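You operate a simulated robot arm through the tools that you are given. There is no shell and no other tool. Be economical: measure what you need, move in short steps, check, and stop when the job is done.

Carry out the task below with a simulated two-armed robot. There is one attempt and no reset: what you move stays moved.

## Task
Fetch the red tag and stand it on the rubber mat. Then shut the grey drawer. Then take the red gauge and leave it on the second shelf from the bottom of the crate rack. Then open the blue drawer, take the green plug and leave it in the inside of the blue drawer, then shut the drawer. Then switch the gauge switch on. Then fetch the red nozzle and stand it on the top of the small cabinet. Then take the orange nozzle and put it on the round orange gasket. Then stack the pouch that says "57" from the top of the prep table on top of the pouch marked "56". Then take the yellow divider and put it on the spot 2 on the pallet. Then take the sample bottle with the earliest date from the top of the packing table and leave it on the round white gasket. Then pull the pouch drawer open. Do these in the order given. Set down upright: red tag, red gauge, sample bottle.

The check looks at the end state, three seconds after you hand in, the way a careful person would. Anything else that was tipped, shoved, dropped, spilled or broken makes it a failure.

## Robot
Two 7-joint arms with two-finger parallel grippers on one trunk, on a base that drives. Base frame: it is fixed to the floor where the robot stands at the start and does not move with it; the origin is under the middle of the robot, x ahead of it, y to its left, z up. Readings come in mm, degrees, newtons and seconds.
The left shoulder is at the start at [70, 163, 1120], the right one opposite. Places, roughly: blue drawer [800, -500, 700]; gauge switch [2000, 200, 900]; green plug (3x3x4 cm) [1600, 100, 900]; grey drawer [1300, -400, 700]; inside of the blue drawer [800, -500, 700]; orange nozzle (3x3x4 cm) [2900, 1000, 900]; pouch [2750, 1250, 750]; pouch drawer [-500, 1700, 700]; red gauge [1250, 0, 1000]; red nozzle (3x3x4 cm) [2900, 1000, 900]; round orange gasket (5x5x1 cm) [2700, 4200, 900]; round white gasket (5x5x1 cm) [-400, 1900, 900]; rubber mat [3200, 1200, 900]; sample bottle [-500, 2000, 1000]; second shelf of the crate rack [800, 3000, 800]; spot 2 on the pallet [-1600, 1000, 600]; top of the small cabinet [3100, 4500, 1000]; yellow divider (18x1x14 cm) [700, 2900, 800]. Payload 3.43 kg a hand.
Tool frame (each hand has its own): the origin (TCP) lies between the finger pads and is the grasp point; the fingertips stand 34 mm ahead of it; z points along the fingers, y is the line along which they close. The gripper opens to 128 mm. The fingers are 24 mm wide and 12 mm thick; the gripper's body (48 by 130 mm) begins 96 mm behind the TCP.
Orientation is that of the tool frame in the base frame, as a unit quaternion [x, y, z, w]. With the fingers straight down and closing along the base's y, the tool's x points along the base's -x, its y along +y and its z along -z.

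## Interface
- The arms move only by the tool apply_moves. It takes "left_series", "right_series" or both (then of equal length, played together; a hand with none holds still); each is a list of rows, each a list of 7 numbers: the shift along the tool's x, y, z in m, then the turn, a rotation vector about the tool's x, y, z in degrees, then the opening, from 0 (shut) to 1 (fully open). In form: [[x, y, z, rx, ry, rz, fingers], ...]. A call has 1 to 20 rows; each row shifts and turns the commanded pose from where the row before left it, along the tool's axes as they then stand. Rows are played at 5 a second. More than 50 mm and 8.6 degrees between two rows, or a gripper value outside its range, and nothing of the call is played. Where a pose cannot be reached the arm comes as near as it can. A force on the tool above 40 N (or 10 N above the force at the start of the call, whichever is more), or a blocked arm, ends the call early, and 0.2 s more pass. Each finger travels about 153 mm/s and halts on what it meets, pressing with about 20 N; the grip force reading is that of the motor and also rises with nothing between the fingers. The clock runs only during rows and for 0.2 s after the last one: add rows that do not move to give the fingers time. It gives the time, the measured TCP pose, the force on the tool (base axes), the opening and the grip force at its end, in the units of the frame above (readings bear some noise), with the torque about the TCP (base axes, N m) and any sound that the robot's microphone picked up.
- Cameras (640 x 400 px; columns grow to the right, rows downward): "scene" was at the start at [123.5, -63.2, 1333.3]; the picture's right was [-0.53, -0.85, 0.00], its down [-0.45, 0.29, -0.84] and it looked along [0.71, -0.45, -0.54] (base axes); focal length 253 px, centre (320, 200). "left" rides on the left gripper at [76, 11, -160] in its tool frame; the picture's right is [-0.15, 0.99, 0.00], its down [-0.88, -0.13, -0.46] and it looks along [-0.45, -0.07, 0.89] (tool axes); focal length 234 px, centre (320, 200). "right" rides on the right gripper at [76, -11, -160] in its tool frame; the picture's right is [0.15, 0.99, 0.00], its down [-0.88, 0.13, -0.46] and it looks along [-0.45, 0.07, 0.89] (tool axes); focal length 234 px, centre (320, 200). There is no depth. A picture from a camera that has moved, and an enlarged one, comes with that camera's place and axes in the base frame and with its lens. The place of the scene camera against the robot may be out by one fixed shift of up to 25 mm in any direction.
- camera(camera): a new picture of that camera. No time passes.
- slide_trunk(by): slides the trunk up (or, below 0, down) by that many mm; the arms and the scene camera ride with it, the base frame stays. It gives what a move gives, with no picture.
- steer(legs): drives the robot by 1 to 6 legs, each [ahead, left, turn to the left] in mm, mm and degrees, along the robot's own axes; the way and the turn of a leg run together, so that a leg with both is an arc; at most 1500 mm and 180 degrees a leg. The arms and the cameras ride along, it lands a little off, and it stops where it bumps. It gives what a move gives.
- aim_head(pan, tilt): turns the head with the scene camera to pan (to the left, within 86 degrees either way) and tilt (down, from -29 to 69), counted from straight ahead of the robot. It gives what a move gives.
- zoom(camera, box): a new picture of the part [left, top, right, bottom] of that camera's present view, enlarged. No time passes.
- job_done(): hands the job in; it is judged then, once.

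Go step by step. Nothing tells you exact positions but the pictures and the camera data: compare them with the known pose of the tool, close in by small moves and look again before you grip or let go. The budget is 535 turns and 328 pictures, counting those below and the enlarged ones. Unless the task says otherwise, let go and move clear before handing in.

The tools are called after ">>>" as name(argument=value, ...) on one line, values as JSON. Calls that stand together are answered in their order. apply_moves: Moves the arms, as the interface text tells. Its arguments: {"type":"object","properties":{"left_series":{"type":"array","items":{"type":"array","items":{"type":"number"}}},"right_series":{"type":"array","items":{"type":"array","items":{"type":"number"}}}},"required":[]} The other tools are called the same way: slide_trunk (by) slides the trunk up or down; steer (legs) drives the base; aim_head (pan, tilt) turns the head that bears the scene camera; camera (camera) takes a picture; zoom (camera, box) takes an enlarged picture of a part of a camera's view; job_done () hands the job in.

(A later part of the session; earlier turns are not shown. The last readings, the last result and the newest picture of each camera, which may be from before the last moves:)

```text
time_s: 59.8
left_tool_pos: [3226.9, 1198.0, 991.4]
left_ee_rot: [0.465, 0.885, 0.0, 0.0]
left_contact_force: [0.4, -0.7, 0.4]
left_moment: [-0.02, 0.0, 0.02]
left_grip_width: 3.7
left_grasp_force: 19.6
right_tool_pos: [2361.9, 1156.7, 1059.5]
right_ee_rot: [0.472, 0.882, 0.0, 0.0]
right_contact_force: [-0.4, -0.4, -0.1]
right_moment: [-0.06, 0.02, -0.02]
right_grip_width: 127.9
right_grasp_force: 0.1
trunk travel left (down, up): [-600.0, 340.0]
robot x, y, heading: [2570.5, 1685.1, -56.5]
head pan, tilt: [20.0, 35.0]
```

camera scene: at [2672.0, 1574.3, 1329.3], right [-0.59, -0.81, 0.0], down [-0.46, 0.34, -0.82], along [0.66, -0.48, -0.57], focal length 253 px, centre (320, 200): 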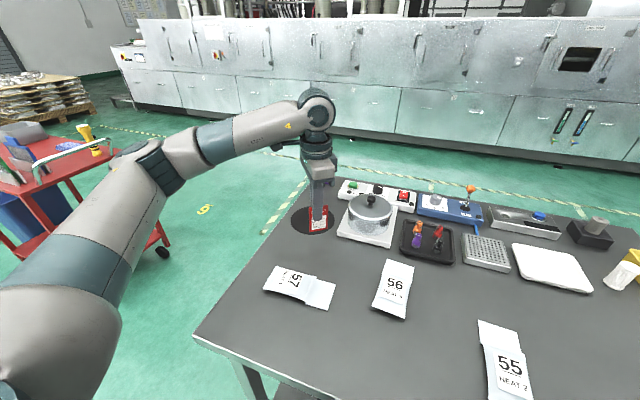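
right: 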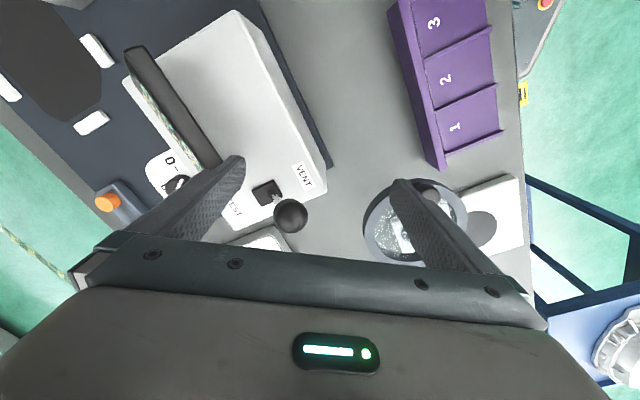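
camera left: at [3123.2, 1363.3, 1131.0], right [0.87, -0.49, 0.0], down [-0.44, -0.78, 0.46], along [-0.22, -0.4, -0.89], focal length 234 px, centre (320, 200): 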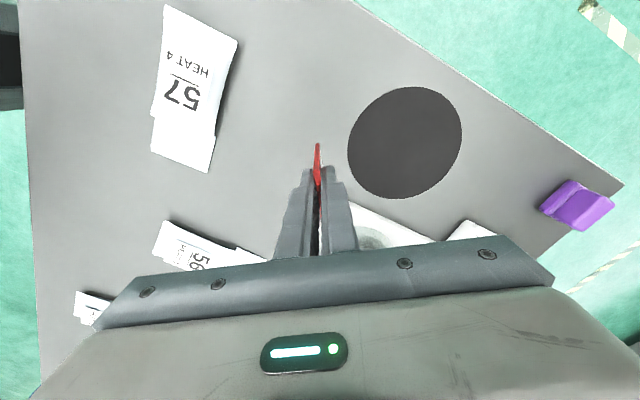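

>>> apply_moves(left_series=[[0, 0, 0.04, 0, 0, 0, 0], [0, 0, 0.03, 0, 0, 0, 0], [0, 0, 0, 0, 0, 0, 0]])

>>> camera(camera="left")

>>> zoom(camera="scene", box=[260, 150, 420, 250])

```text
time_s: 60.5
left_tool_pos: [3222.7, 1197.8, 923.8]
left_ee_rot: [0.465, 0.885, -0.001, 0.004]
left_contact_force: [7.0, -5.2, 23.2]
left_moment: [-0.12, -0.41, -0.05]
left_grip_width: 3.7
left_grasp_force: 19.9
right_tool_pos: [2363.0, 1158.1, 1060.3]
right_ee_rot: [0.472, 0.882, 0.0, 0.002]
right_contact_force: [0.6, -0.2, -0.3]
right_moment: [0.0, 0.0, -0.01]
right_grip_width: 128.2
right_grasp_force: 0.1
trunk travel left (down, up): [-600.0, 340.0]
robot x, y, heading: [2573.0, 1681.7, -56.4]
head pan, tilt: [20.0, 35.0]
```

```text
293 pictures are left
camera left: at [3188.4, 1266.0, 1083.8], right [0.9, 0.44, 0.0], down [0.39, -0.8, 0.46], along [0.21, -0.41, -0.89], focal length 234 px, centre (320, 200)
```

left: 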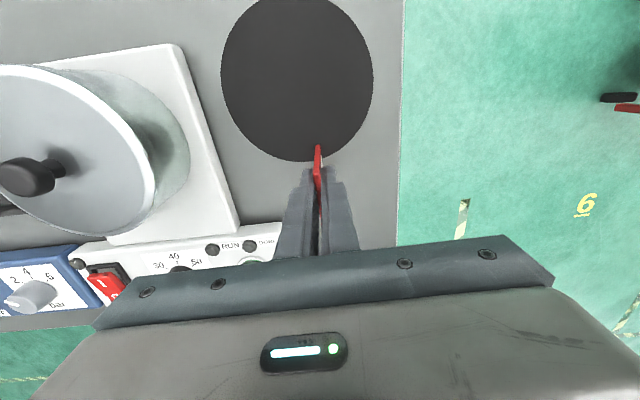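

```text
4.00 times, centred on (340, 200) of scene
camera zoom: at [2670.5, 1575.5, 1329.9], right [-0.59, -0.81, 0.0], down [-0.46, 0.34, -0.82], along [0.66, -0.49, -0.57], focal length 1012 px, centre (240, 200)
```

zoom: 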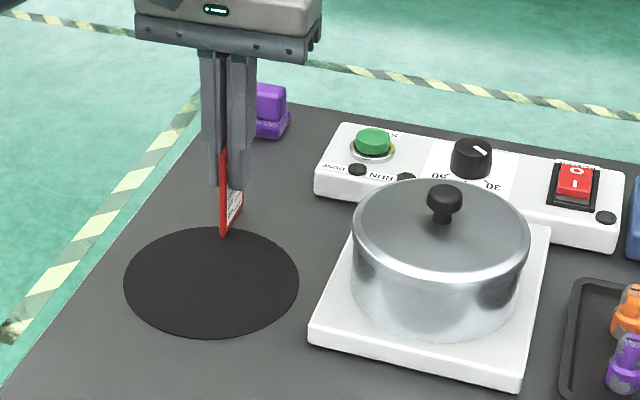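

Contact came early: this table top is nearer z≈855, so the mat is closer, at about (3172,1257). I lift, shift over the mat and check.

>>> apply_moves(left_series=[[0, 0, -0.03, 0, 0, 0, 0], [0.04, -0.004, 0, 0, 0, 0, 0], [0.037, -0.004, 0, 0, 0, 0, 0], [0, 0, 0, 0, 0, 0, 0]])

>>> camera(camera="left")

>>> zoom(camera="scene", box=[260, 150, 420, 250])

```text
time_s: 61.5
left_tool_pos: [3172.3, 1255.0, 950.5]
left_ee_rot: [0.464, 0.886, 0.001, 0.0]
left_contact_force: [-0.4, 1.5, 0.5]
left_moment: [0.0, -0.02, 0.0]
left_grip_width: 3.7
left_grasp_force: 19.9
right_tool_pos: [2362.7, 1155.9, 1058.9]
right_ee_rot: [0.472, 0.881, 0.0, -0.001]
right_contact_force: [0.0, 0.0, 0.3]
right_moment: [0.02, 0.06, -0.02]
right_grip_width: 128.0
right_grasp_force: 0.1
trunk travel left (down, up): [-600.0, 340.0]
robot x, y, heading: [2578.4, 1684.9, -56.5]
head pan, tilt: [20.0, 35.0]
```

```text
291 pictures are left
camera left: at [3137.3, 1322.9, 1111.2], right [0.9, 0.44, 0.0], down [0.39, -0.8, 0.46], along [0.2, -0.41, -0.89], focal length 234 px, centre (320, 200)
```

left: 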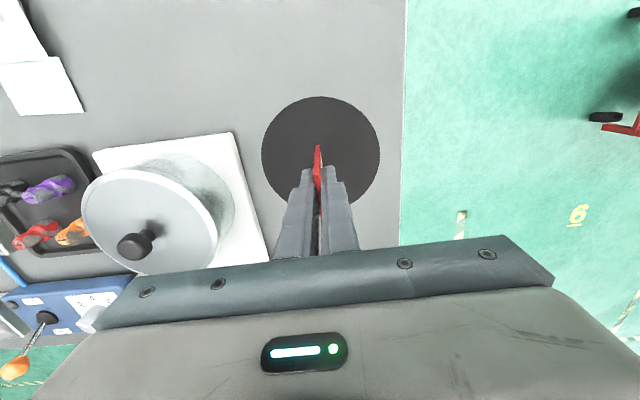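

```text
4.00 times, centred on (340, 200) of scene
camera zoom: at [2671.7, 1573.7, 1329.3], right [-0.59, -0.81, 0.0], down [-0.46, 0.34, -0.82], along [0.66, -0.48, -0.57], focal length 1012 px, centre (240, 200)
```

zoom: 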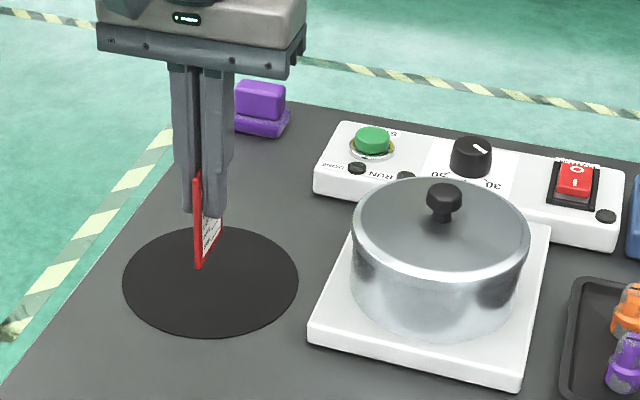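

>>> apply_moves(left_series=[[0, 0, 0.015, 0, 0, 0, 0], [0, 0, 0.004, 0, 0, 0, 0], [0, 0, 0.003, 0, 0, 0, 0]])

>>> zoom(camera="scene", box=[270, 170, 350, 220])

```text
time_s: 62.4
left_tool_pos: [3170.6, 1257.5, 928.1]
left_ee_rot: [0.464, 0.886, 0.0, 0.0]
left_contact_force: [-0.1, 0.6, -0.2]
left_moment: [-0.02, 0.02, -0.01]
left_grip_width: 3.6
left_grasp_force: 19.9
right_tool_pos: [2362.5, 1156.2, 1059.4]
right_ee_rot: [0.472, 0.882, 0.0, -0.001]
right_contact_force: [0.2, -0.5, -0.5]
right_moment: [0.02, 0.01, 0.02]
right_grip_width: 128.0
right_grasp_force: 0.0
trunk travel left (down, up): [-600.0, 340.0]
robot x, y, heading: [2573.1, 1685.1, -56.2]
head pan, tilt: [20.0, 35.0]
```

```text
8.00 times, centred on (310, 195) of scene
camera zoom: at [2672.2, 1574.0, 1329.3], right [-0.59, -0.81, 0.0], down [-0.46, 0.34, -0.82], along [0.66, -0.48, -0.57], focal length 2024 px, centre (400, 240)
```

zoom: 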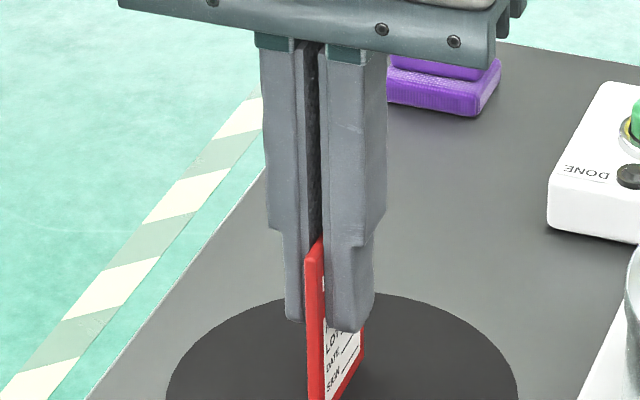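

>>> apply_moves(left_series=[[0, 0, 0.002, 0, 0, 0, 0], [0, 0, 0, 0, 0, 0, 0]])

>>> apply_moves(left_series=[[0, 0, 0.002, 0, 0, 0, 0], [0, 0, 0, 0, 0, 0, 0]])

>>> zoom(camera="scene", box=[270, 190, 350, 240])

```text
time_s: 63.0
left_tool_pos: [3171.4, 1256.8, 926.7]
left_ee_rot: [0.464, 0.886, -0.001, 0.0]
left_contact_force: [-0.6, -0.1, -0.5]
left_moment: [0.0, -0.01, 0.01]
left_grip_width: 3.7
left_grasp_force: 19.7
right_tool_pos: [2363.0, 1156.4, 1059.5]
right_ee_rot: [0.472, 0.882, -0.001, 0.0]
right_contact_force: [-0.3, 0.6, 0.5]
right_moment: [-0.01, -0.01, 0.0]
right_grip_width: 127.9
right_grasp_force: 0.0
trunk travel left (down, up): [-600.0, 340.0]
robot x, y, heading: [2570.3, 1684.8, -56.4]
head pan, tilt: [20.0, 35.0]
```

```text
time_s: 63.5
left_tool_pos: [3171.3, 1258.9, 924.9]
left_ee_rot: [0.465, 0.885, 0.0, 0.001]
left_contact_force: [-0.3, -0.4, 2.2]
left_moment: [-0.06, -0.06, -0.03]
left_grip_width: 3.6
left_grasp_force: 19.5
right_tool_pos: [2361.8, 1156.4, 1060.3]
right_ee_rot: [0.472, 0.882, 0.0, 0.0]
right_contact_force: [-1.1, 0.3, 0.0]
right_moment: [-0.03, 0.01, -0.01]
right_grip_width: 127.8
right_grasp_force: 0.1
trunk travel left (down, up): [-600.0, 340.0]
robot x, y, heading: [2576.2, 1686.9, -56.3]
head pan, tilt: [20.0, 35.0]
```

```text
8.00 times, centred on (310, 215) of scene
camera zoom: at [2671.7, 1574.3, 1329.4], right [-0.59, -0.81, 0.0], down [-0.46, 0.34, -0.82], along [0.66, -0.48, -0.57], focal length 2024 px, centre (400, 80)
```

zoom: 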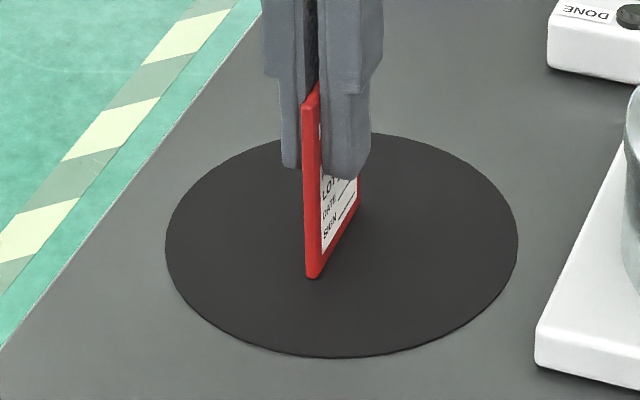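

>>> apply_moves(left_series=[[0, 0, 0.001, 0, 0, 0, 0], [0, 0, 0, 0, 0, 0, 0]])

```text
time_s: 64.2
left_tool_pos: [3170.0, 1258.3, 924.5]
left_ee_rot: [0.465, 0.886, -0.002, 0.003]
left_contact_force: [0.9, -2.2, 11.1]
left_moment: [-0.35, -0.15, 0.02]
left_grip_width: 3.8
left_grasp_force: 19.9
right_tool_pos: [2362.7, 1156.8, 1059.1]
right_ee_rot: [0.471, 0.882, -0.001, 0.0]
right_contact_force: [-0.2, 1.4, -0.9]
right_moment: [0.02, 0.03, 0.04]
right_grip_width: 127.5
right_grasp_force: 0.0
trunk travel left (down, up): [-600.0, 340.0]
robot x, y, heading: [2573.6, 1682.1, -56.1]
head pan, tilt: [20.0, 35.0]
```

>>> apply_moves(left_series=[[0, 0, -0.002, 0, 0, 0, 0], [0, 0, 0, 0, -1.5, 0, 0], [0, 0, 0.001, 0, 0, 0, 0], [0, 0, 0, 0, 0, 0, 0]])

>>> apply_moves(left_series=[[0, 0, 0.001, 0, 0, 0, 0], [0, 0, 0, 0, 0, 0, 0]])

```text
time_s: 65.2
left_tool_pos: [3171.2, 1258.1, 924.6]
left_ee_rot: [0.464, 0.886, -0.006, 0.013]
left_contact_force: [-4.4, 3.3, 7.9]
left_moment: [0.35, 0.4, 0.01]
left_grip_width: 3.6
left_grasp_force: 20.0
right_tool_pos: [2361.7, 1156.6, 1059.0]
right_ee_rot: [0.472, 0.882, 0.0, 0.0]
right_contact_force: [0.9, 0.2, 0.4]
right_moment: [0.0, -0.01, 0.02]
right_grip_width: 128.1
right_grasp_force: 0.1
trunk travel left (down, up): [-600.0, 340.0]
robot x, y, heading: [2577.6, 1682.6, -56.4]
head pan, tilt: [20.0, 35.0]
```

```text
time_s: 65.8
left_tool_pos: [3171.0, 1258.6, 924.6]
left_ee_rot: [0.463, 0.886, -0.006, 0.013]
left_contact_force: [1.0, 2.7, 14.6]
left_moment: [0.46, 0.03, -0.08]
left_grip_width: 3.9
left_grasp_force: 20.1
right_tool_pos: [2362.6, 1157.7, 1059.7]
right_ee_rot: [0.472, 0.882, -0.001, 0.001]
right_contact_force: [0.0, 0.1, 0.1]
right_moment: [-0.01, -0.01, 0.03]
right_grip_width: 128.0
right_grasp_force: 0.0
trunk travel left (down, up): [-600.0, 340.0]
robot x, y, heading: [2574.3, 1685.0, -56.4]
head pan, tilt: [20.0, 35.0]
```

>>> apply_moves(left_series=[[0, 0, -0.001, 0, 0.8, 0, 0], [0, 0, 0, 0, 0, 0, 0]])

```text
time_s: 66.3
left_tool_pos: [3171.0, 1257.5, 924.5]
left_ee_rot: [0.464, 0.886, -0.003, 0.006]
left_contact_force: [3.4, -0.4, 7.9]
left_moment: [-0.01, -0.22, 0.01]
left_grip_width: 3.7
left_grasp_force: 20.2
right_tool_pos: [2362.2, 1155.7, 1058.4]
right_ee_rot: [0.472, 0.882, 0.0, 0.0]
right_contact_force: [0.6, 1.0, 0.0]
right_moment: [0.01, -0.01, -0.02]
right_grip_width: 128.0
right_grasp_force: 0.1
trunk travel left (down, up): [-600.0, 340.0]
robot x, y, heading: [2573.3, 1682.7, -56.4]
head pan, tilt: [20.0, 35.0]
```

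>>> apply_moves(left_series=[[0, 0, 0, 0, 0, 0, 0.035], [0, 0, 0, 0, 0, 0, 0.045], [0, 0, 0, 0, 0, 0, 0.07], [0, 0, 0, 0, 0, 0, 0.12], [0, 0, 0, 0, 0, 0, 0.2], [0, 0, 0, 0, 0, 0, 0.25], [0, 0, 0, 0, 0, 0, 0.25]])

>>> zoom(camera="scene", box=[270, 190, 350, 240])

>>> camera(camera="left")

```text
time_s: 68.0
left_tool_pos: [3171.5, 1257.5, 925.5]
left_ee_rot: [0.464, 0.886, -0.004, 0.006]
left_contact_force: [-0.4, -0.6, 0.7]
left_moment: [0.0, 0.0, -0.01]
left_grip_width: 31.8
left_grasp_force: 0.1
right_tool_pos: [2362.3, 1155.8, 1060.1]
right_ee_rot: [0.472, 0.881, 0.001, 0.0]
right_contact_force: [0.9, 0.2, 0.1]
right_moment: [-0.02, 0.01, 0.0]
right_grip_width: 128.0
right_grasp_force: 0.0
trunk travel left (down, up): [-600.0, 340.0]
robot x, y, heading: [2573.5, 1684.3, -56.1]
head pan, tilt: [20.0, 35.0]
```

```text
8.00 times, centred on (310, 215) of scene
camera zoom: at [2672.0, 1574.2, 1329.3], right [-0.59, -0.81, 0.0], down [-0.46, 0.34, -0.82], along [0.66, -0.48, -0.57], focal length 2024 px, centre (400, 80)
```

zoom: 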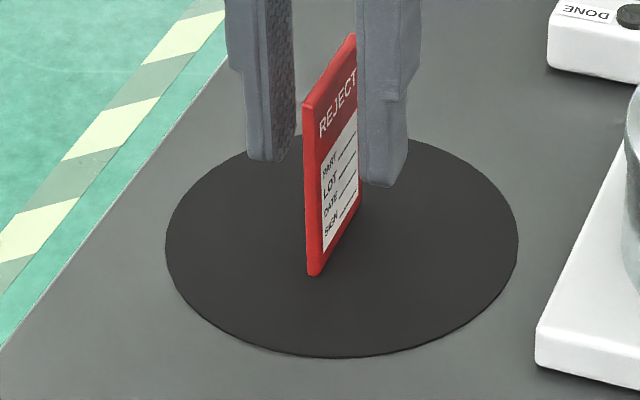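

```text
286 pictures are left
camera left: at [3136.2, 1327.5, 1083.5], right [0.9, 0.44, 0.0], down [0.39, -0.79, 0.47], along [0.21, -0.42, -0.88], focal length 234 px, centre (320, 200)
```

left: 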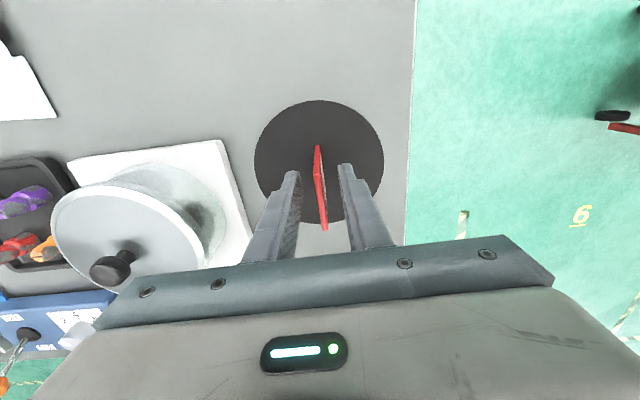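

The tag stands on the mat. I lift off straight up and bring the hand back in.

>>> apply_moves(left_series=[[0, 0, -0.03, 0, 0, 0, 0.25], [0, 0, -0.04, 0, 0, 0, 0.25], [0, 0, -0.05, 0, 0, 0, 0.25], [0, 0, -0.05, 0, 0.7, 0, 0.25], [0.04, 0, 0, 0, 0, 0, 0.5], [0.05, 0, 0, 0, 0, 0, 0.5], [0.05, 0, 0, 0, 0, 0, 0.5], [0.05, 0, 0, 0, 0, 0, 0.5]])

>>> camera(camera="scene")

```text
time_s: 69.8
left_tool_pos: [3060.9, 1414.5, 1093.6]
left_ee_rot: [0.465, 0.885, 0.0, 0.001]
left_contact_force: [0.7, -0.4, -0.2]
left_moment: [-0.04, 0.0, -0.03]
left_grip_width: 64.0
left_grasp_force: 0.1
right_tool_pos: [2363.1, 1156.5, 1059.9]
right_ee_rot: [0.472, 0.882, -0.001, 0.0]
right_contact_force: [0.6, 0.6, 0.1]
right_moment: [-0.01, 0.0, 0.01]
right_grip_width: 128.2
right_grasp_force: 0.0
trunk travel left (down, up): [-600.0, 340.0]
robot x, y, heading: [2576.8, 1684.0, -56.4]
head pan, tilt: [20.0, 35.0]
```

```text
285 pictures are left
camera scene: at [2671.7, 1575.7, 1329.5], right [-0.59, -0.81, 0.0], down [-0.46, 0.34, -0.82], along [0.66, -0.49, -0.57], focal length 253 px, centre (320, 200)
```

scene: 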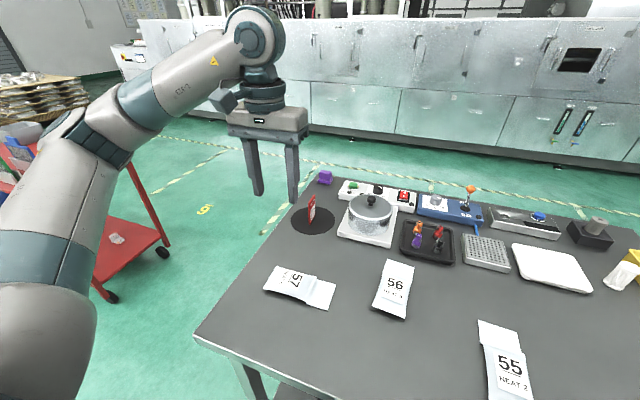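

Task one is done. Now I go round the far end of the prep table to the aisle behind the benches, where the drawers should be.

>>> steer(legs=[[-450, 0, 0], [0, 870, 0], [1400, 0, 0]])

>>> aim_head(pan=-60, tilt=25)

>>> camera(camera="scene")

>>> aim_head(pan=0, tilt=30)

>>> camera(camera="scene")

```text
time_s: 83.4
left_tool_pos: [4275.1, 1001.1, 1093.6]
left_ee_rot: [0.491, 0.871, 0.0, 0.0]
left_contact_force: [0.1, -0.5, -0.4]
left_moment: [-0.02, 0.02, 0.02]
left_grip_width: 64.1
left_grasp_force: 0.1
right_tool_pos: [3563.6, 790.1, 1060.0]
right_ee_rot: [0.499, 0.866, -0.001, 0.0]
right_contact_force: [0.4, 0.4, -0.6]
right_moment: [0.0, -0.01, 0.02]
right_grip_width: 128.0
right_grasp_force: 0.1
trunk travel left (down, up): [-600.0, 340.0]
robot x, y, heading: [3806.3, 1301.1, -59.9]
head pan, tilt: [20.0, 35.0]
```

```text
time_s: 84.9
left_tool_pos: [4276.7, 1002.4, 1093.8]
left_ee_rot: [0.492, 0.871, 0.0, 0.0]
left_contact_force: [0.0, 0.0, -0.4]
left_moment: [0.01, 0.02, -0.02]
left_grip_width: 64.1
left_grasp_force: 0.0
right_tool_pos: [3563.3, 789.2, 1058.9]
right_ee_rot: [0.499, 0.867, 0.0, 0.0]
right_contact_force: [0.1, -0.3, -0.5]
right_moment: [-0.02, -0.01, 0.04]
right_grip_width: 128.2
right_grasp_force: 0.1
trunk travel left (down, up): [-600.0, 340.0]
robot x, y, heading: [3808.4, 1304.3, -59.9]
head pan, tilt: [-60.0, 25.0]
```

```text
284 pictures are left
camera scene: at [3784.9, 1163.4, 1345.1], right [-0.87, 0.5, 0.0], down [0.21, 0.37, -0.91], along [-0.45, -0.79, -0.42], focal length 253 px, centre (320, 200)
```

scene: 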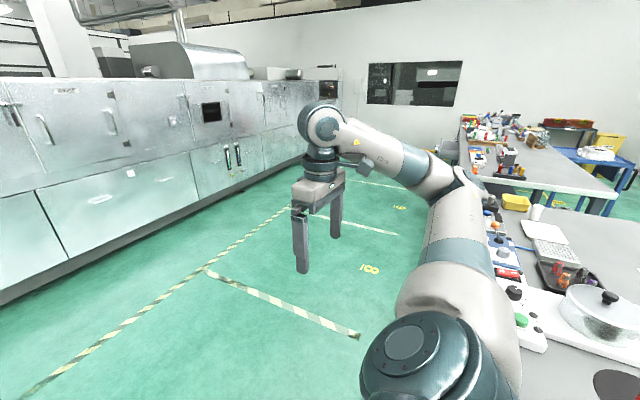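

```text
time_s: 86.2
left_tool_pos: [4275.6, 1001.9, 1094.4]
left_ee_rot: [0.492, 0.871, 0.0, 0.0]
left_contact_force: [-0.6, -0.3, -0.7]
left_moment: [0.0, 0.03, 0.0]
left_grip_width: 63.9
left_grasp_force: 0.1
right_tool_pos: [3562.5, 788.4, 1060.0]
right_ee_rot: [0.499, 0.867, 0.0, 0.0]
right_contact_force: [-0.3, -0.5, 0.7]
right_moment: [0.0, -0.02, 0.02]
right_grip_width: 128.0
right_grasp_force: 0.0
trunk travel left (down, up): [-600.0, 340.0]
robot x, y, heading: [3804.1, 1304.3, -60.1]
head pan, tilt: [0.0, 30.0]
```

```text
283 pictures are left
camera scene: at [3876.0, 1165.1, 1337.1], right [-0.86, -0.5, 0.0], down [-0.25, 0.43, -0.87], along [0.43, -0.75, -0.5], focal length 253 px, centre (320, 200)
```

scene: 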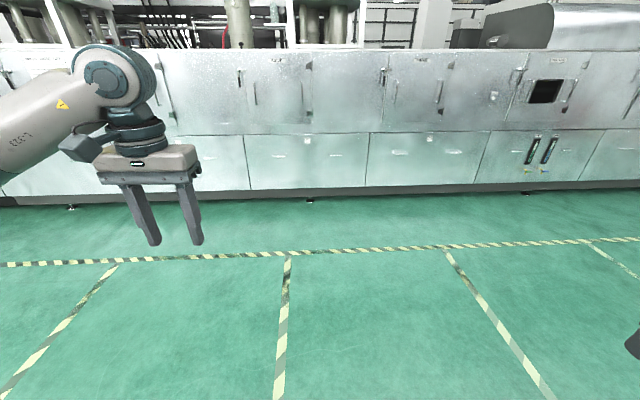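

>>> steer(legs=[[1000, 0, 0], [0, 0, -176], [0, 1400, 0], [0, 1300, 0]])

>>> aim_head(pan=0, tilt=25)

>>> camera(camera="scene")

```text
time_s: 111.6
left_tool_pos: [1510.7, -684.7, 1093.2]
left_ee_rot: [0.88, -0.474, 0.0, 0.0]
left_contact_force: [-0.5, -0.1, -0.8]
left_moment: [0.03, 0.0, -0.02]
left_grip_width: 63.9
left_grasp_force: 0.1
right_tool_pos: [2214.2, -444.1, 1059.8]
right_ee_rot: [0.876, -0.482, 0.001, 0.0]
right_contact_force: [-0.2, -0.3, -0.8]
right_moment: [-0.04, 0.02, 0.01]
right_grip_width: 128.0
right_grasp_force: 0.2
trunk travel left (down, up): [-600.0, 340.0]
robot x, y, heading: [1989.6, -969.0, 122.3]
head pan, tilt: [0.0, 30.0]
```

```text
time_s: 112.2
left_tool_pos: [1510.8, -685.1, 1094.3]
left_ee_rot: [0.88, -0.475, 0.0, 0.0]
left_contact_force: [-0.4, 0.0, -0.7]
left_moment: [-0.02, -0.02, -0.02]
left_grip_width: 63.9
left_grasp_force: 0.1
right_tool_pos: [2215.4, -444.5, 1060.4]
right_ee_rot: [0.876, -0.482, 0.0, 0.001]
right_contact_force: [-0.3, -0.3, -0.3]
right_moment: [0.04, -0.01, -0.03]
right_grip_width: 128.0
right_grasp_force: 0.1
trunk travel left (down, up): [-600.0, 340.0]
robot x, y, heading: [1987.9, -964.1, 122.3]
head pan, tilt: [0.0, 25.0]
```

```text
282 pictures are left
camera scene: at [1910.6, -861.5, 1345.0], right [0.84, 0.53, 0.0], down [0.23, -0.36, -0.91], along [-0.48, 0.77, -0.42], focal length 253 px, centre (320, 200)
```

scene: 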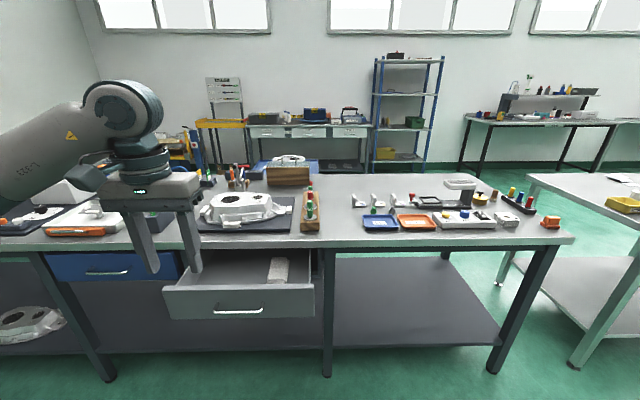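

The grey drawer stands open ahead-left with its handle near (1411,-523,720); the blue drawer is left of it. I drive closer to push it with the left hand.

>>> steer(legs=[[0, 0, 1.6], [240, 30, 0]])

>>> aim_head(pan=15, tilt=45)

>>> camera(camera="scene")

>>> camera(camera="left")

```text
time_s: 114.4
left_tool_pos: [1342.0, -508.9, 1094.1]
left_ee_rot: [0.887, -0.462, 0.0, 0.0]
left_contact_force: [-0.5, 0.7, -1.6]
left_moment: [0.0, 0.02, 0.0]
left_grip_width: 64.2
left_grasp_force: 0.2
right_tool_pos: [2038.8, -250.6, 1059.3]
right_ee_rot: [0.882, -0.47, 0.0, 0.0]
right_contact_force: [-0.2, 0.8, 0.2]
right_moment: [0.01, 0.02, 0.03]
right_grip_width: 128.0
right_grasp_force: 0.2
trunk travel left (down, up): [-600.0, 340.0]
robot x, y, heading: [1830.3, -779.3, 124.0]
head pan, tilt: [0.0, 25.0]
```

```text
time_s: 115.2
left_tool_pos: [1341.5, -510.0, 1093.5]
left_ee_rot: [0.887, -0.462, 0.0, 0.0]
left_contact_force: [-0.5, 0.8, 0.5]
left_moment: [-0.01, 0.03, -0.01]
left_grip_width: 63.8
left_grasp_force: 0.0
right_tool_pos: [2040.0, -251.9, 1060.3]
right_ee_rot: [0.882, -0.471, 0.001, 0.0]
right_contact_force: [1.3, -0.1, 0.4]
right_moment: [0.02, 0.02, 0.02]
right_grip_width: 127.8
right_grasp_force: 0.1
trunk travel left (down, up): [-600.0, 340.0]
robot x, y, heading: [1823.8, -781.6, 124.1]
head pan, tilt: [15.0, 45.0]
```

```text
281 pictures are left
camera scene: at [1736.6, -699.1, 1314.6], right [0.66, 0.75, 0.0], down [0.53, -0.46, -0.71], along [-0.53, 0.47, -0.71], focal length 253 px, centre (320, 200)
```

scene: 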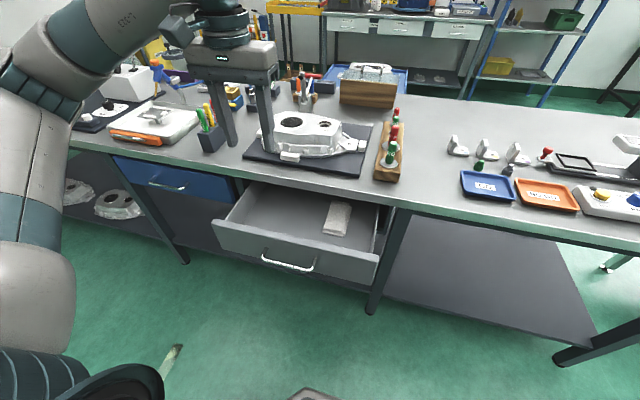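

```text
280 pictures are left
camera left: at [1375.6, -579.3, 1253.8], right [-0.9, -0.45, 0.0], down [-0.4, 0.8, 0.46], along [-0.2, 0.41, -0.89], focal length 234 px, centre (320, 200)
```

left: 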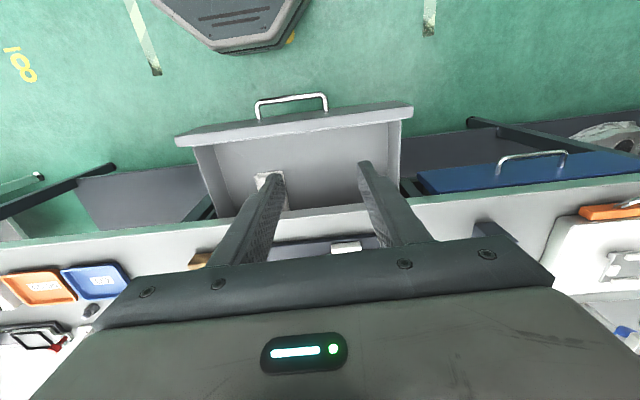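

>>> apply_moves(left_series=[[0.046, -0.018, 0, 0, 0, 0, 0], [0.046, -0.018, 0, 0, 0, 0, 0], [0.046, -0.018, 0, 0, 0, 0, 0], [0, 0, 0.045, 0, 0, 0, 0], [0, 0, 0.045, 0, 0, 0, 0], [0, 0, 0.045, 0, 0, 0, 0], [0, 0, 0.045, 0, 0, 0, 0], [0, 0, 0.045, 0, 0, 0, 0], [0, 0, 0, 0, 0, 0, 0]])

>>> camera(camera="left")

>>> camera(camera="scene")

```text
time_s: 117.2
left_tool_pos: [1456.9, -573.3, 874.6]
left_ee_rot: [0.886, -0.463, 0.001, 0.0]
left_contact_force: [-0.3, -0.1, 0.5]
left_moment: [0.0, 0.0, 0.0]
left_grip_width: 0.1
left_grasp_force: 20.3
left hand out of reach, approached as far as the arm can: row 6, 7
right_tool_pos: [2039.7, -251.2, 1059.8]
right_ee_rot: [0.883, -0.47, 0.0, -0.001]
right_contact_force: [-0.2, -1.1, 0.0]
right_moment: [0.02, -0.02, -0.03]
right_grip_width: 127.9
right_grasp_force: 0.0
trunk travel left (down, up): [-600.0, 340.0]
robot x, y, heading: [1829.7, -781.1, 124.0]
head pan, tilt: [15.0, 45.0]
```

```text
279 pictures are left
camera left: at [1489.8, -641.9, 1033.2], right [-0.9, -0.45, 0.0], down [-0.4, 0.8, 0.45], along [-0.2, 0.41, -0.89], focal length 234 px, centre (320, 200)
```

left: 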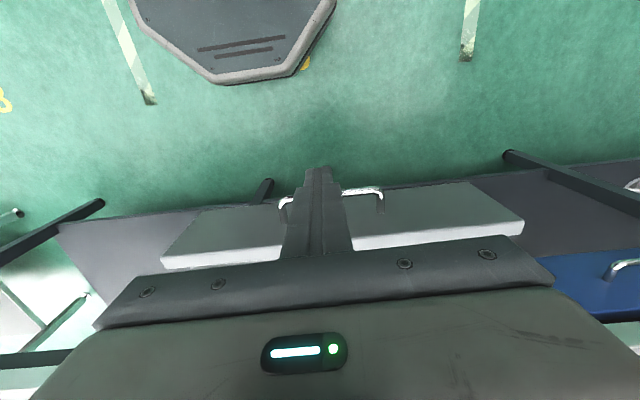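

```text
278 pictures are left
camera scene: at [1736.6, -698.8, 1314.5], right [0.66, 0.75, 0.0], down [0.53, -0.47, -0.71], along [-0.53, 0.46, -0.71], focal length 253 px, centre (320, 200)
```

scene: 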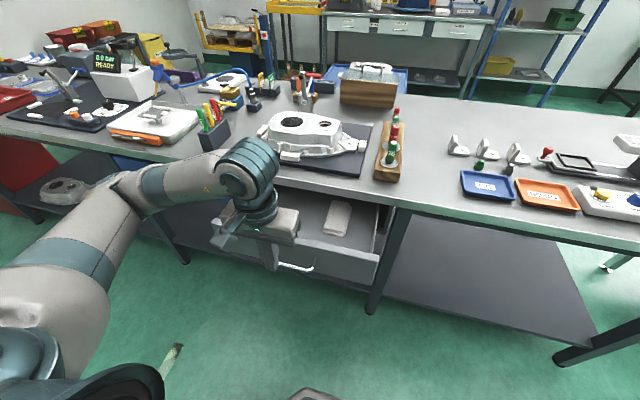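

>>> steer(legs=[[-180, 0, 0]])

>>> apply_moves(left_series=[[-0.045, 0, 0, 0, 0, 0, 0], [-0.045, 0, 0, 0, 0, 0, 0], [-0.045, 0, 0, 0, 0, 0, 0], [-0.03, 0, 0.01, 0, 0, 0, 0], [0, 0, 0.045, 0, 0, 0, 0], [0, 0, 0.045, 0, 0, 0, 0], [0, 0, 0.045, 0, 0, 0, 0], [0, 0, 0, 0, 0, 0, 0]])

>>> camera(camera="left")

>>> camera(camera="scene")

```text
time_s: 118.7
left_tool_pos: [1554.3, -722.5, 874.5]
left_ee_rot: [0.887, -0.461, 0.001, 0.001]
left_contact_force: [0.0, 0.5, 0.1]
left_moment: [0.07, -0.01, 0.01]
left_grip_width: 0.0
left_grasp_force: 19.8
right_tool_pos: [2136.7, -398.7, 1059.3]
right_ee_rot: [0.883, -0.469, -0.001, 0.0]
right_contact_force: [0.1, -0.1, 0.0]
right_moment: [0.0, 0.02, 0.01]
right_grip_width: 128.1
right_grasp_force: 0.2
trunk travel left (down, up): [-600.0, 340.0]
robot x, y, heading: [1930.9, -923.7, 124.0]
head pan, tilt: [15.0, 45.0]
```

```text
time_s: 120.5
left_tool_pos: [1459.7, -588.6, 731.0]
left_ee_rot: [0.887, -0.461, 0.001, 0.0]
left_contact_force: [-0.9, -0.8, 0.5]
left_moment: [-0.02, 0.0, 0.01]
left_grip_width: 0.0
left_grasp_force: 19.6
right_tool_pos: [2136.4, -396.9, 1059.1]
right_ee_rot: [0.883, -0.469, 0.0, 0.0]
right_contact_force: [-0.6, -0.1, -0.4]
right_moment: [0.02, -0.01, -0.02]
right_grip_width: 128.1
right_grasp_force: 0.1
trunk travel left (down, up): [-600.0, 340.0]
robot x, y, heading: [1925.4, -925.0, 124.1]
head pan, tilt: [15.0, 45.0]
```

```text
277 pictures are left
camera left: at [1494.1, -656.7, 890.0], right [-0.89, -0.45, 0.0], down [-0.4, 0.8, 0.45], along [-0.2, 0.41, -0.89], focal length 234 px, centre (320, 200)
```

left: 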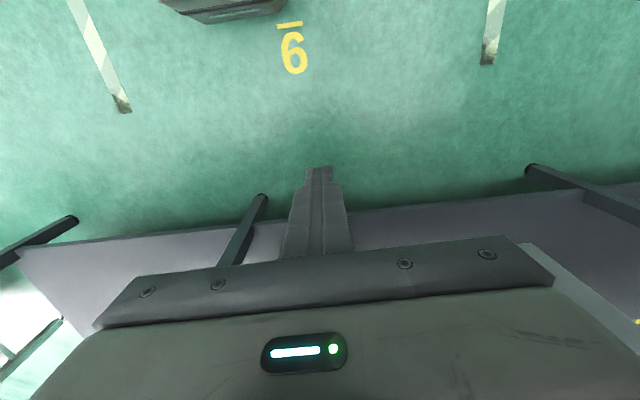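

```text
276 pictures are left
camera scene: at [1835.7, -846.7, 1314.5], right [0.65, 0.76, 0.0], down [0.53, -0.46, -0.71], along [-0.53, 0.46, -0.71], focal length 253 px, centre (320, 200)
```

scene: 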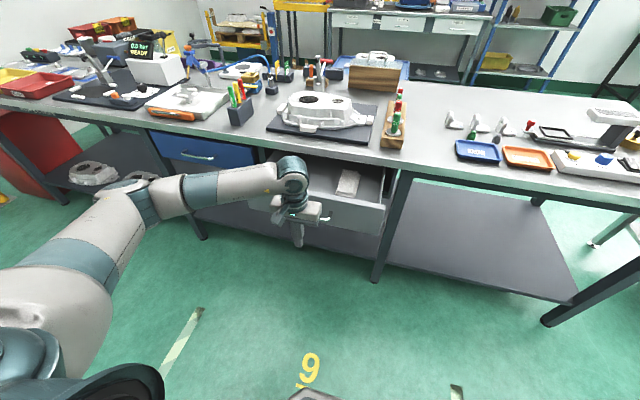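

>>> apply_moves(left_series=[[-0.03, 0, 0.012, 0, 0, 0, 0], [-0.03, 0, 0, 0, 0, 0, 0], [-0.02, 0, 0, 0, 0, 0, 0], [-0.02, 0, 0, 0, 0, 0, 0], [-0.02, 0, 0, 0, 0, 0, 0], [-0.02, 0, 0, 0, 0, 0, 0]])

>>> camera(camera="left")

>>> camera(camera="scene")

```text
time_s: 121.9
left_tool_pos: [1379.9, -472.4, 713.5]
left_ee_rot: [0.887, -0.462, 0.001, 0.0]
left_contact_force: [0.0, 0.5, -0.3]
left_moment: [-0.05, -0.01, -0.01]
left_grip_width: 0.0
left_grasp_force: 19.4
right_tool_pos: [2136.3, -397.9, 1058.6]
right_ee_rot: [0.883, -0.469, -0.001, 0.0]
right_contact_force: [0.7, 0.2, -0.8]
right_moment: [0.0, -0.03, -0.04]
right_grip_width: 128.3
right_grasp_force: 0.0
trunk travel left (down, up): [-600.0, 340.0]
robot x, y, heading: [1927.6, -923.4, 124.0]
head pan, tilt: [15.0, 45.0]
```

```text
275 pictures are left
camera left: at [1413.6, -541.9, 874.6], right [-0.89, -0.45, 0.0], down [-0.4, 0.8, 0.45], along [-0.2, 0.41, -0.89], focal length 234 px, centre (320, 200)
```

left: 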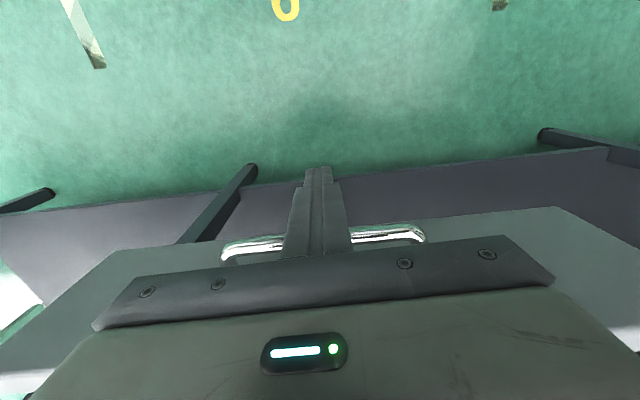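

```text
274 pictures are left
camera scene: at [1835.4, -845.9, 1314.4], right [0.65, 0.76, 0.0], down [0.53, -0.46, -0.71], along [-0.53, 0.46, -0.71], focal length 253 px, centre (320, 200)
```

scene: 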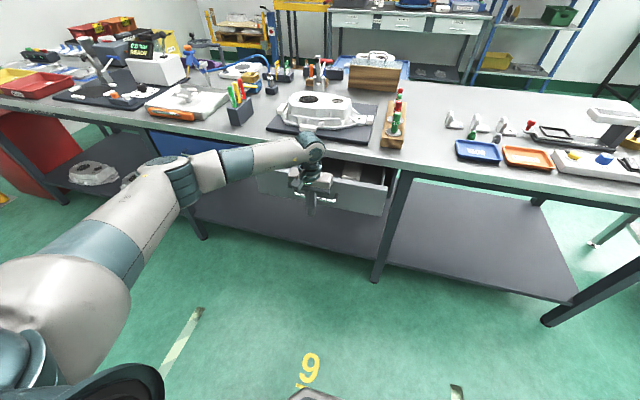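

>>> apply_moves(left_series=[[-0.02, 0, 0, 0, 0, 0, 0], [-0.02, 0, 0, 0, 0, 0, 0], [-0.015, 0, 0, 0, 0, 0, 0], [-0.01, 0, 0, 0, 0, 0, 0], [-0.01, 0, 0, 0, 0, 0, 0]])

>>> camera(camera="scene")

```text
time_s: 123.1
left_tool_pos: [1338.9, -409.9, 714.8]
left_ee_rot: [0.887, -0.462, 0.002, 0.001]
left_contact_force: [-0.6, 0.3, 0.4]
left_moment: [-0.02, 0.01, -0.01]
left_grip_width: 0.0
left_grasp_force: 20.0
right_tool_pos: [2136.7, -396.8, 1059.5]
right_ee_rot: [0.883, -0.469, 0.0, -0.001]
right_contact_force: [-0.6, 0.2, 0.5]
right_moment: [0.01, 0.0, 0.0]
right_grip_width: 128.2
right_grasp_force: 0.1
trunk travel left (down, up): [-600.0, 340.0]
robot x, y, heading: [1926.8, -926.6, 123.9]
head pan, tilt: [15.0, 45.0]
```

```text
273 pictures are left
camera scene: at [1835.4, -846.0, 1314.4], right [0.65, 0.76, 0.0], down [0.53, -0.46, -0.71], along [-0.53, 0.46, -0.71], focal length 253 px, centre (320, 200)
```

scene: 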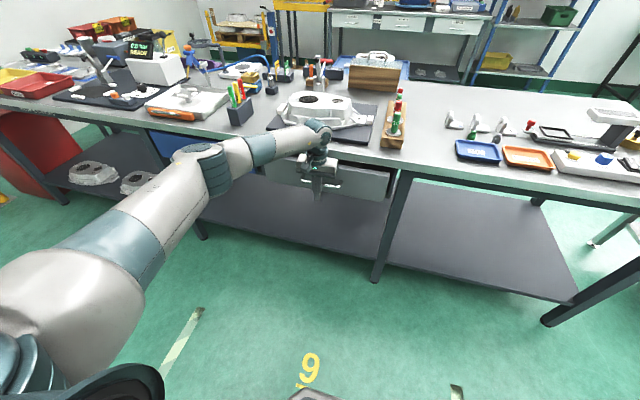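

>>> apply_moves(left_series=[[-0.01, 0, 0, 0, 0, 0, 0], [-0.01, 0, 0, 0, 0, 0, 0], [-0.008, 0, 0, 0, 0, 0, 0], [-0.008, 0, 0, 0, 0, 0, 0]])

>>> zoom(camera="scene", box=[220, 100, 420, 225])

```text
time_s: 124.2
left_tool_pos: [1321.6, -388.7, 715.0]
left_ee_rot: [0.886, -0.463, 0.008, 0.005]
left_contact_force: [14.3, -20.1, 12.4]
left_moment: [0.78, 0.32, -0.39]
left_grip_width: 0.0
left_grasp_force: 20.1
right_tool_pos: [2138.3, -398.6, 1059.6]
right_ee_rot: [0.883, -0.469, -0.002, -0.001]
right_contact_force: [0.0, 1.1, 0.3]
right_moment: [-0.02, -0.02, 0.01]
right_grip_width: 127.5
right_grasp_force: 0.1
trunk travel left (down, up): [-600.0, 340.0]
robot x, y, heading: [1928.5, -928.8, 124.4]
head pan, tilt: [15.0, 45.0]
stopped in row 4 (left hand): the force on the tool passed its limit (the readings are from after the stop); the commanded pose is now the measured one
```

```text
3.20 times, centred on (320, 162) of scene
camera zoom: at [1837.9, -849.9, 1315.1], right [0.65, 0.76, 0.0], down [0.53, -0.46, -0.71], along [-0.54, 0.46, -0.71], focal length 810 px, centre (320, 320)
```

zoom: 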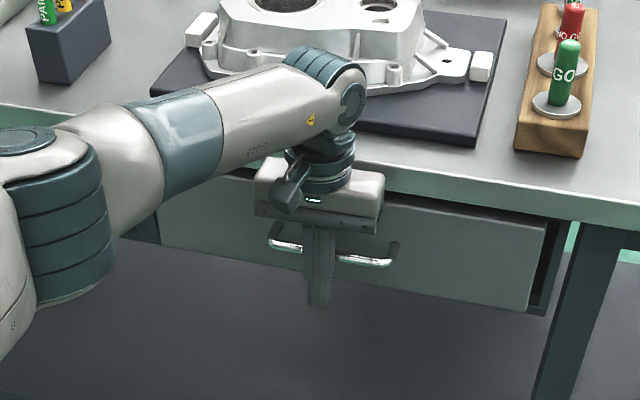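

>>> apply_moves(left_series=[[0.04, 0, 0, 0, 0, 0, 0], [0.05, 0, 0, 0, 0, 0, 0], [0.05, 0, 0, 0, 0, 0, 0], [0.04, 0, 0, 0, 0, 0, 0]])

>>> camera(camera="scene")

>>> zoom(camera="scene", box=[220, 100, 420, 225])

```text
time_s: 125.2
left_tool_pos: [1420.7, -533.2, 714.9]
left_ee_rot: [0.887, -0.462, 0.006, 0.005]
left_contact_force: [0.0, -0.7, -0.4]
left_moment: [-0.01, 0.04, -0.01]
left_grip_width: 0.0
left_grasp_force: 20.2
right_tool_pos: [2137.0, -399.0, 1058.2]
right_ee_rot: [0.883, -0.469, -0.001, -0.001]
right_contact_force: [-0.3, -0.4, 0.3]
right_moment: [0.01, 0.03, 0.01]
right_grip_width: 128.2
right_grasp_force: 0.1
trunk travel left (down, up): [-600.0, 340.0]
robot x, y, heading: [1928.1, -929.4, 124.0]
head pan, tilt: [15.0, 45.0]
```

```text
271 pictures are left
camera scene: at [1835.8, -848.4, 1314.6], right [0.65, 0.76, 0.0], down [0.53, -0.46, -0.71], along [-0.53, 0.46, -0.71], focal length 253 px, centre (320, 200)
```

scene: 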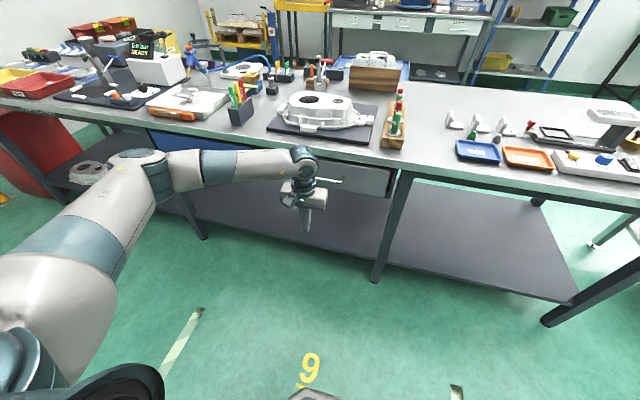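

```text
3.20 times, centred on (320, 162) of scene
camera zoom: at [1835.8, -848.4, 1314.6], right [0.65, 0.76, 0.0], down [0.53, -0.46, -0.71], along [-0.53, 0.46, -0.71], focal length 810 px, centre (320, 320)
```

zoom: 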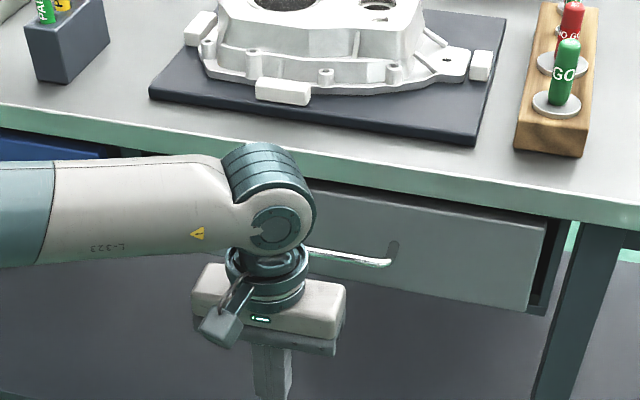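

>>> apply_moves(left_series=[[0.04, 0.04, 0, 0, 0, 0, 0], [0.02, 0.04, -0.03, 0, 0, 0, 0], [0.01, 0.04, -0.04, 0, 0, 0, 0], [0, 0.04, -0.045, 0, 0, 0, 0], [0, 0.04, -0.045, 0, 0, 0, 0], [0, 0, -0.045, 0, 0, 0, 0], [0, 0, -0.045, 0, 0, 0, 0], [0, 0, -0.045, 0, 0, 0, 0]])

>>> aim_head(pan=10, tilt=30)

>>> camera(camera="scene")

>>> zoom(camera="scene", box=[140, 180, 440, 367])

```text
refused: row 1 steps farther than a row can; nothing moved
```

```text
time_s: 125.9
left_tool_pos: [1421.4, -532.3, 714.9]
left_ee_rot: [0.887, -0.462, 0.006, 0.003]
left_contact_force: [0.6, -0.6, 0.1]
left_moment: [0.0, -0.01, 0.0]
left_grip_width: 0.0
left_grasp_force: 20.1
right_tool_pos: [2137.0, -398.3, 1059.6]
right_ee_rot: [0.883, -0.468, 0.0, 0.0]
right_contact_force: [-1.5, -0.3, 0.1]
right_moment: [0.02, -0.01, 0.0]
right_grip_width: 128.0
right_grasp_force: 0.0
trunk travel left (down, up): [-600.0, 340.0]
robot x, y, heading: [1926.9, -926.0, 124.2]
head pan, tilt: [10.0, 30.0]
```

```text
269 pictures are left
camera scene: at [1834.2, -835.6, 1337.0], right [0.72, 0.7, 0.0], down [0.35, -0.36, -0.87], along [-0.6, 0.62, -0.5], focal length 253 px, centre (320, 200)
```

scene: 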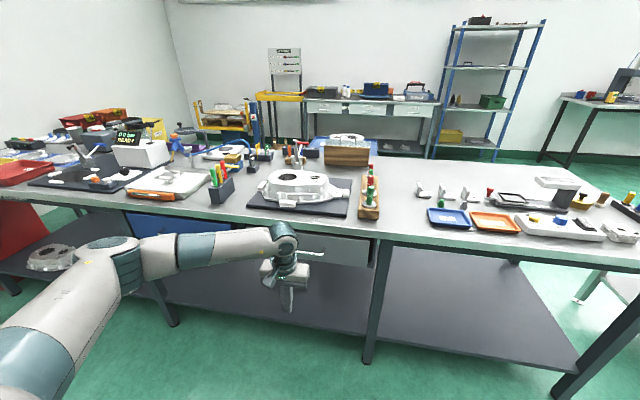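

```text
2.13 times, centred on (290, 274) of scene
camera zoom: at [1834.2, -835.6, 1337.0], right [0.72, 0.7, 0.0], down [0.35, -0.36, -0.87], along [-0.6, 0.62, -0.5], focal length 540 px, centre (384, 43)
```

zoom: 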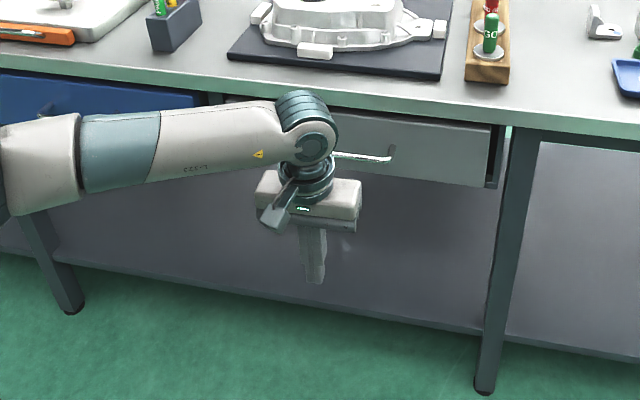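

>>> apply_moves(left_series=[[0.04, 0, -0.02, 0, 0, 0, 0], [0.04, 0, -0.02, 0, 0, 0, 0], [0.02, 0, -0.04, 0, 0, 0, 0], [0, 0, -0.045, 0, 0, 0, 0], [0, 0, -0.045, 0, 0, 0, 0], [0, 0, -0.045, 0, 0, 0, 0], [0, 0, -0.045, 0, 0, 0, 0], [0, 0, -0.045, 0, 0, 0, 0]])

>>> zoom(camera="scene", box=[100, 180, 420, 380])

```text
time_s: 127.7
left_tool_pos: [1478.9, -613.0, 1022.4]
left_ee_rot: [0.887, -0.462, 0.007, 0.004]
left_contact_force: [0.4, 0.6, -0.1]
left_moment: [0.03, 0.01, 0.03]
left_grip_width: 0.0
left_grasp_force: 20.0
right_tool_pos: [2136.8, -397.8, 1058.3]
right_ee_rot: [0.883, -0.469, 0.0, -0.001]
right_contact_force: [-0.1, 0.5, -0.3]
right_moment: [0.02, -0.01, 0.0]
right_grip_width: 127.9
right_grasp_force: 0.1
trunk travel left (down, up): [-600.0, 340.0]
robot x, y, heading: [1923.1, -923.8, 124.1]
head pan, tilt: [10.0, 30.0]
```

```text
2.00 times, centred on (260, 280) of scene
camera zoom: at [1835.2, -835.7, 1337.1], right [0.72, 0.7, 0.0], down [0.35, -0.36, -0.87], along [-0.6, 0.62, -0.5], focal length 506 px, centre (440, 40)
```

zoom: 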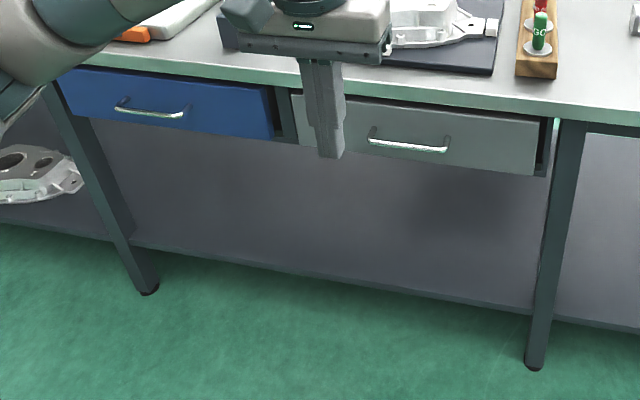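

>>> zoom(camera="scene", box=[200, 200, 296, 260])

>>> zoom(camera="scene", box=[300, 210, 396, 270])

```text
6.67 times, centred on (248, 230) of scene
camera zoom: at [1835.2, -835.7, 1337.1], right [0.72, 0.7, 0.0], down [0.35, -0.36, -0.87], along [-0.6, 0.62, -0.5], focal length 1686 px, centre (800, 0)
```

zoom: 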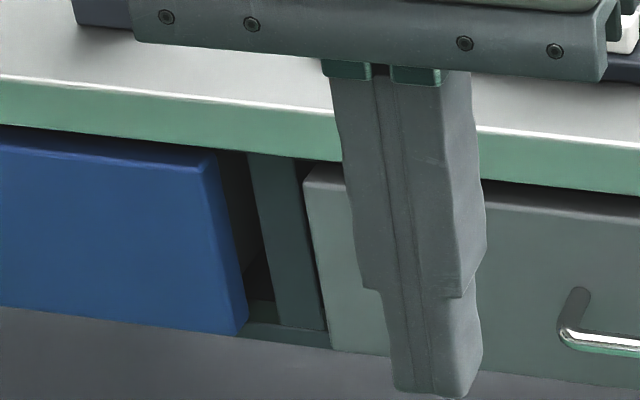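

```text
6.67 times, centred on (348, 240) of scene
camera zoom: at [1835.2, -835.7, 1337.1], right [0.72, 0.7, 0.0], down [0.35, -0.36, -0.87], along [-0.6, 0.62, -0.5], focal length 1686 px, centre (133, -67)
```

zoom: 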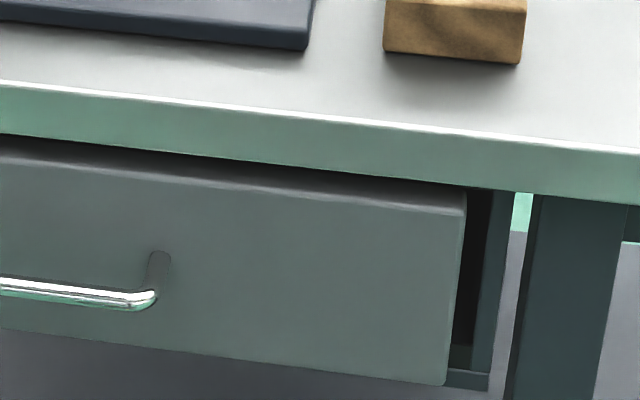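

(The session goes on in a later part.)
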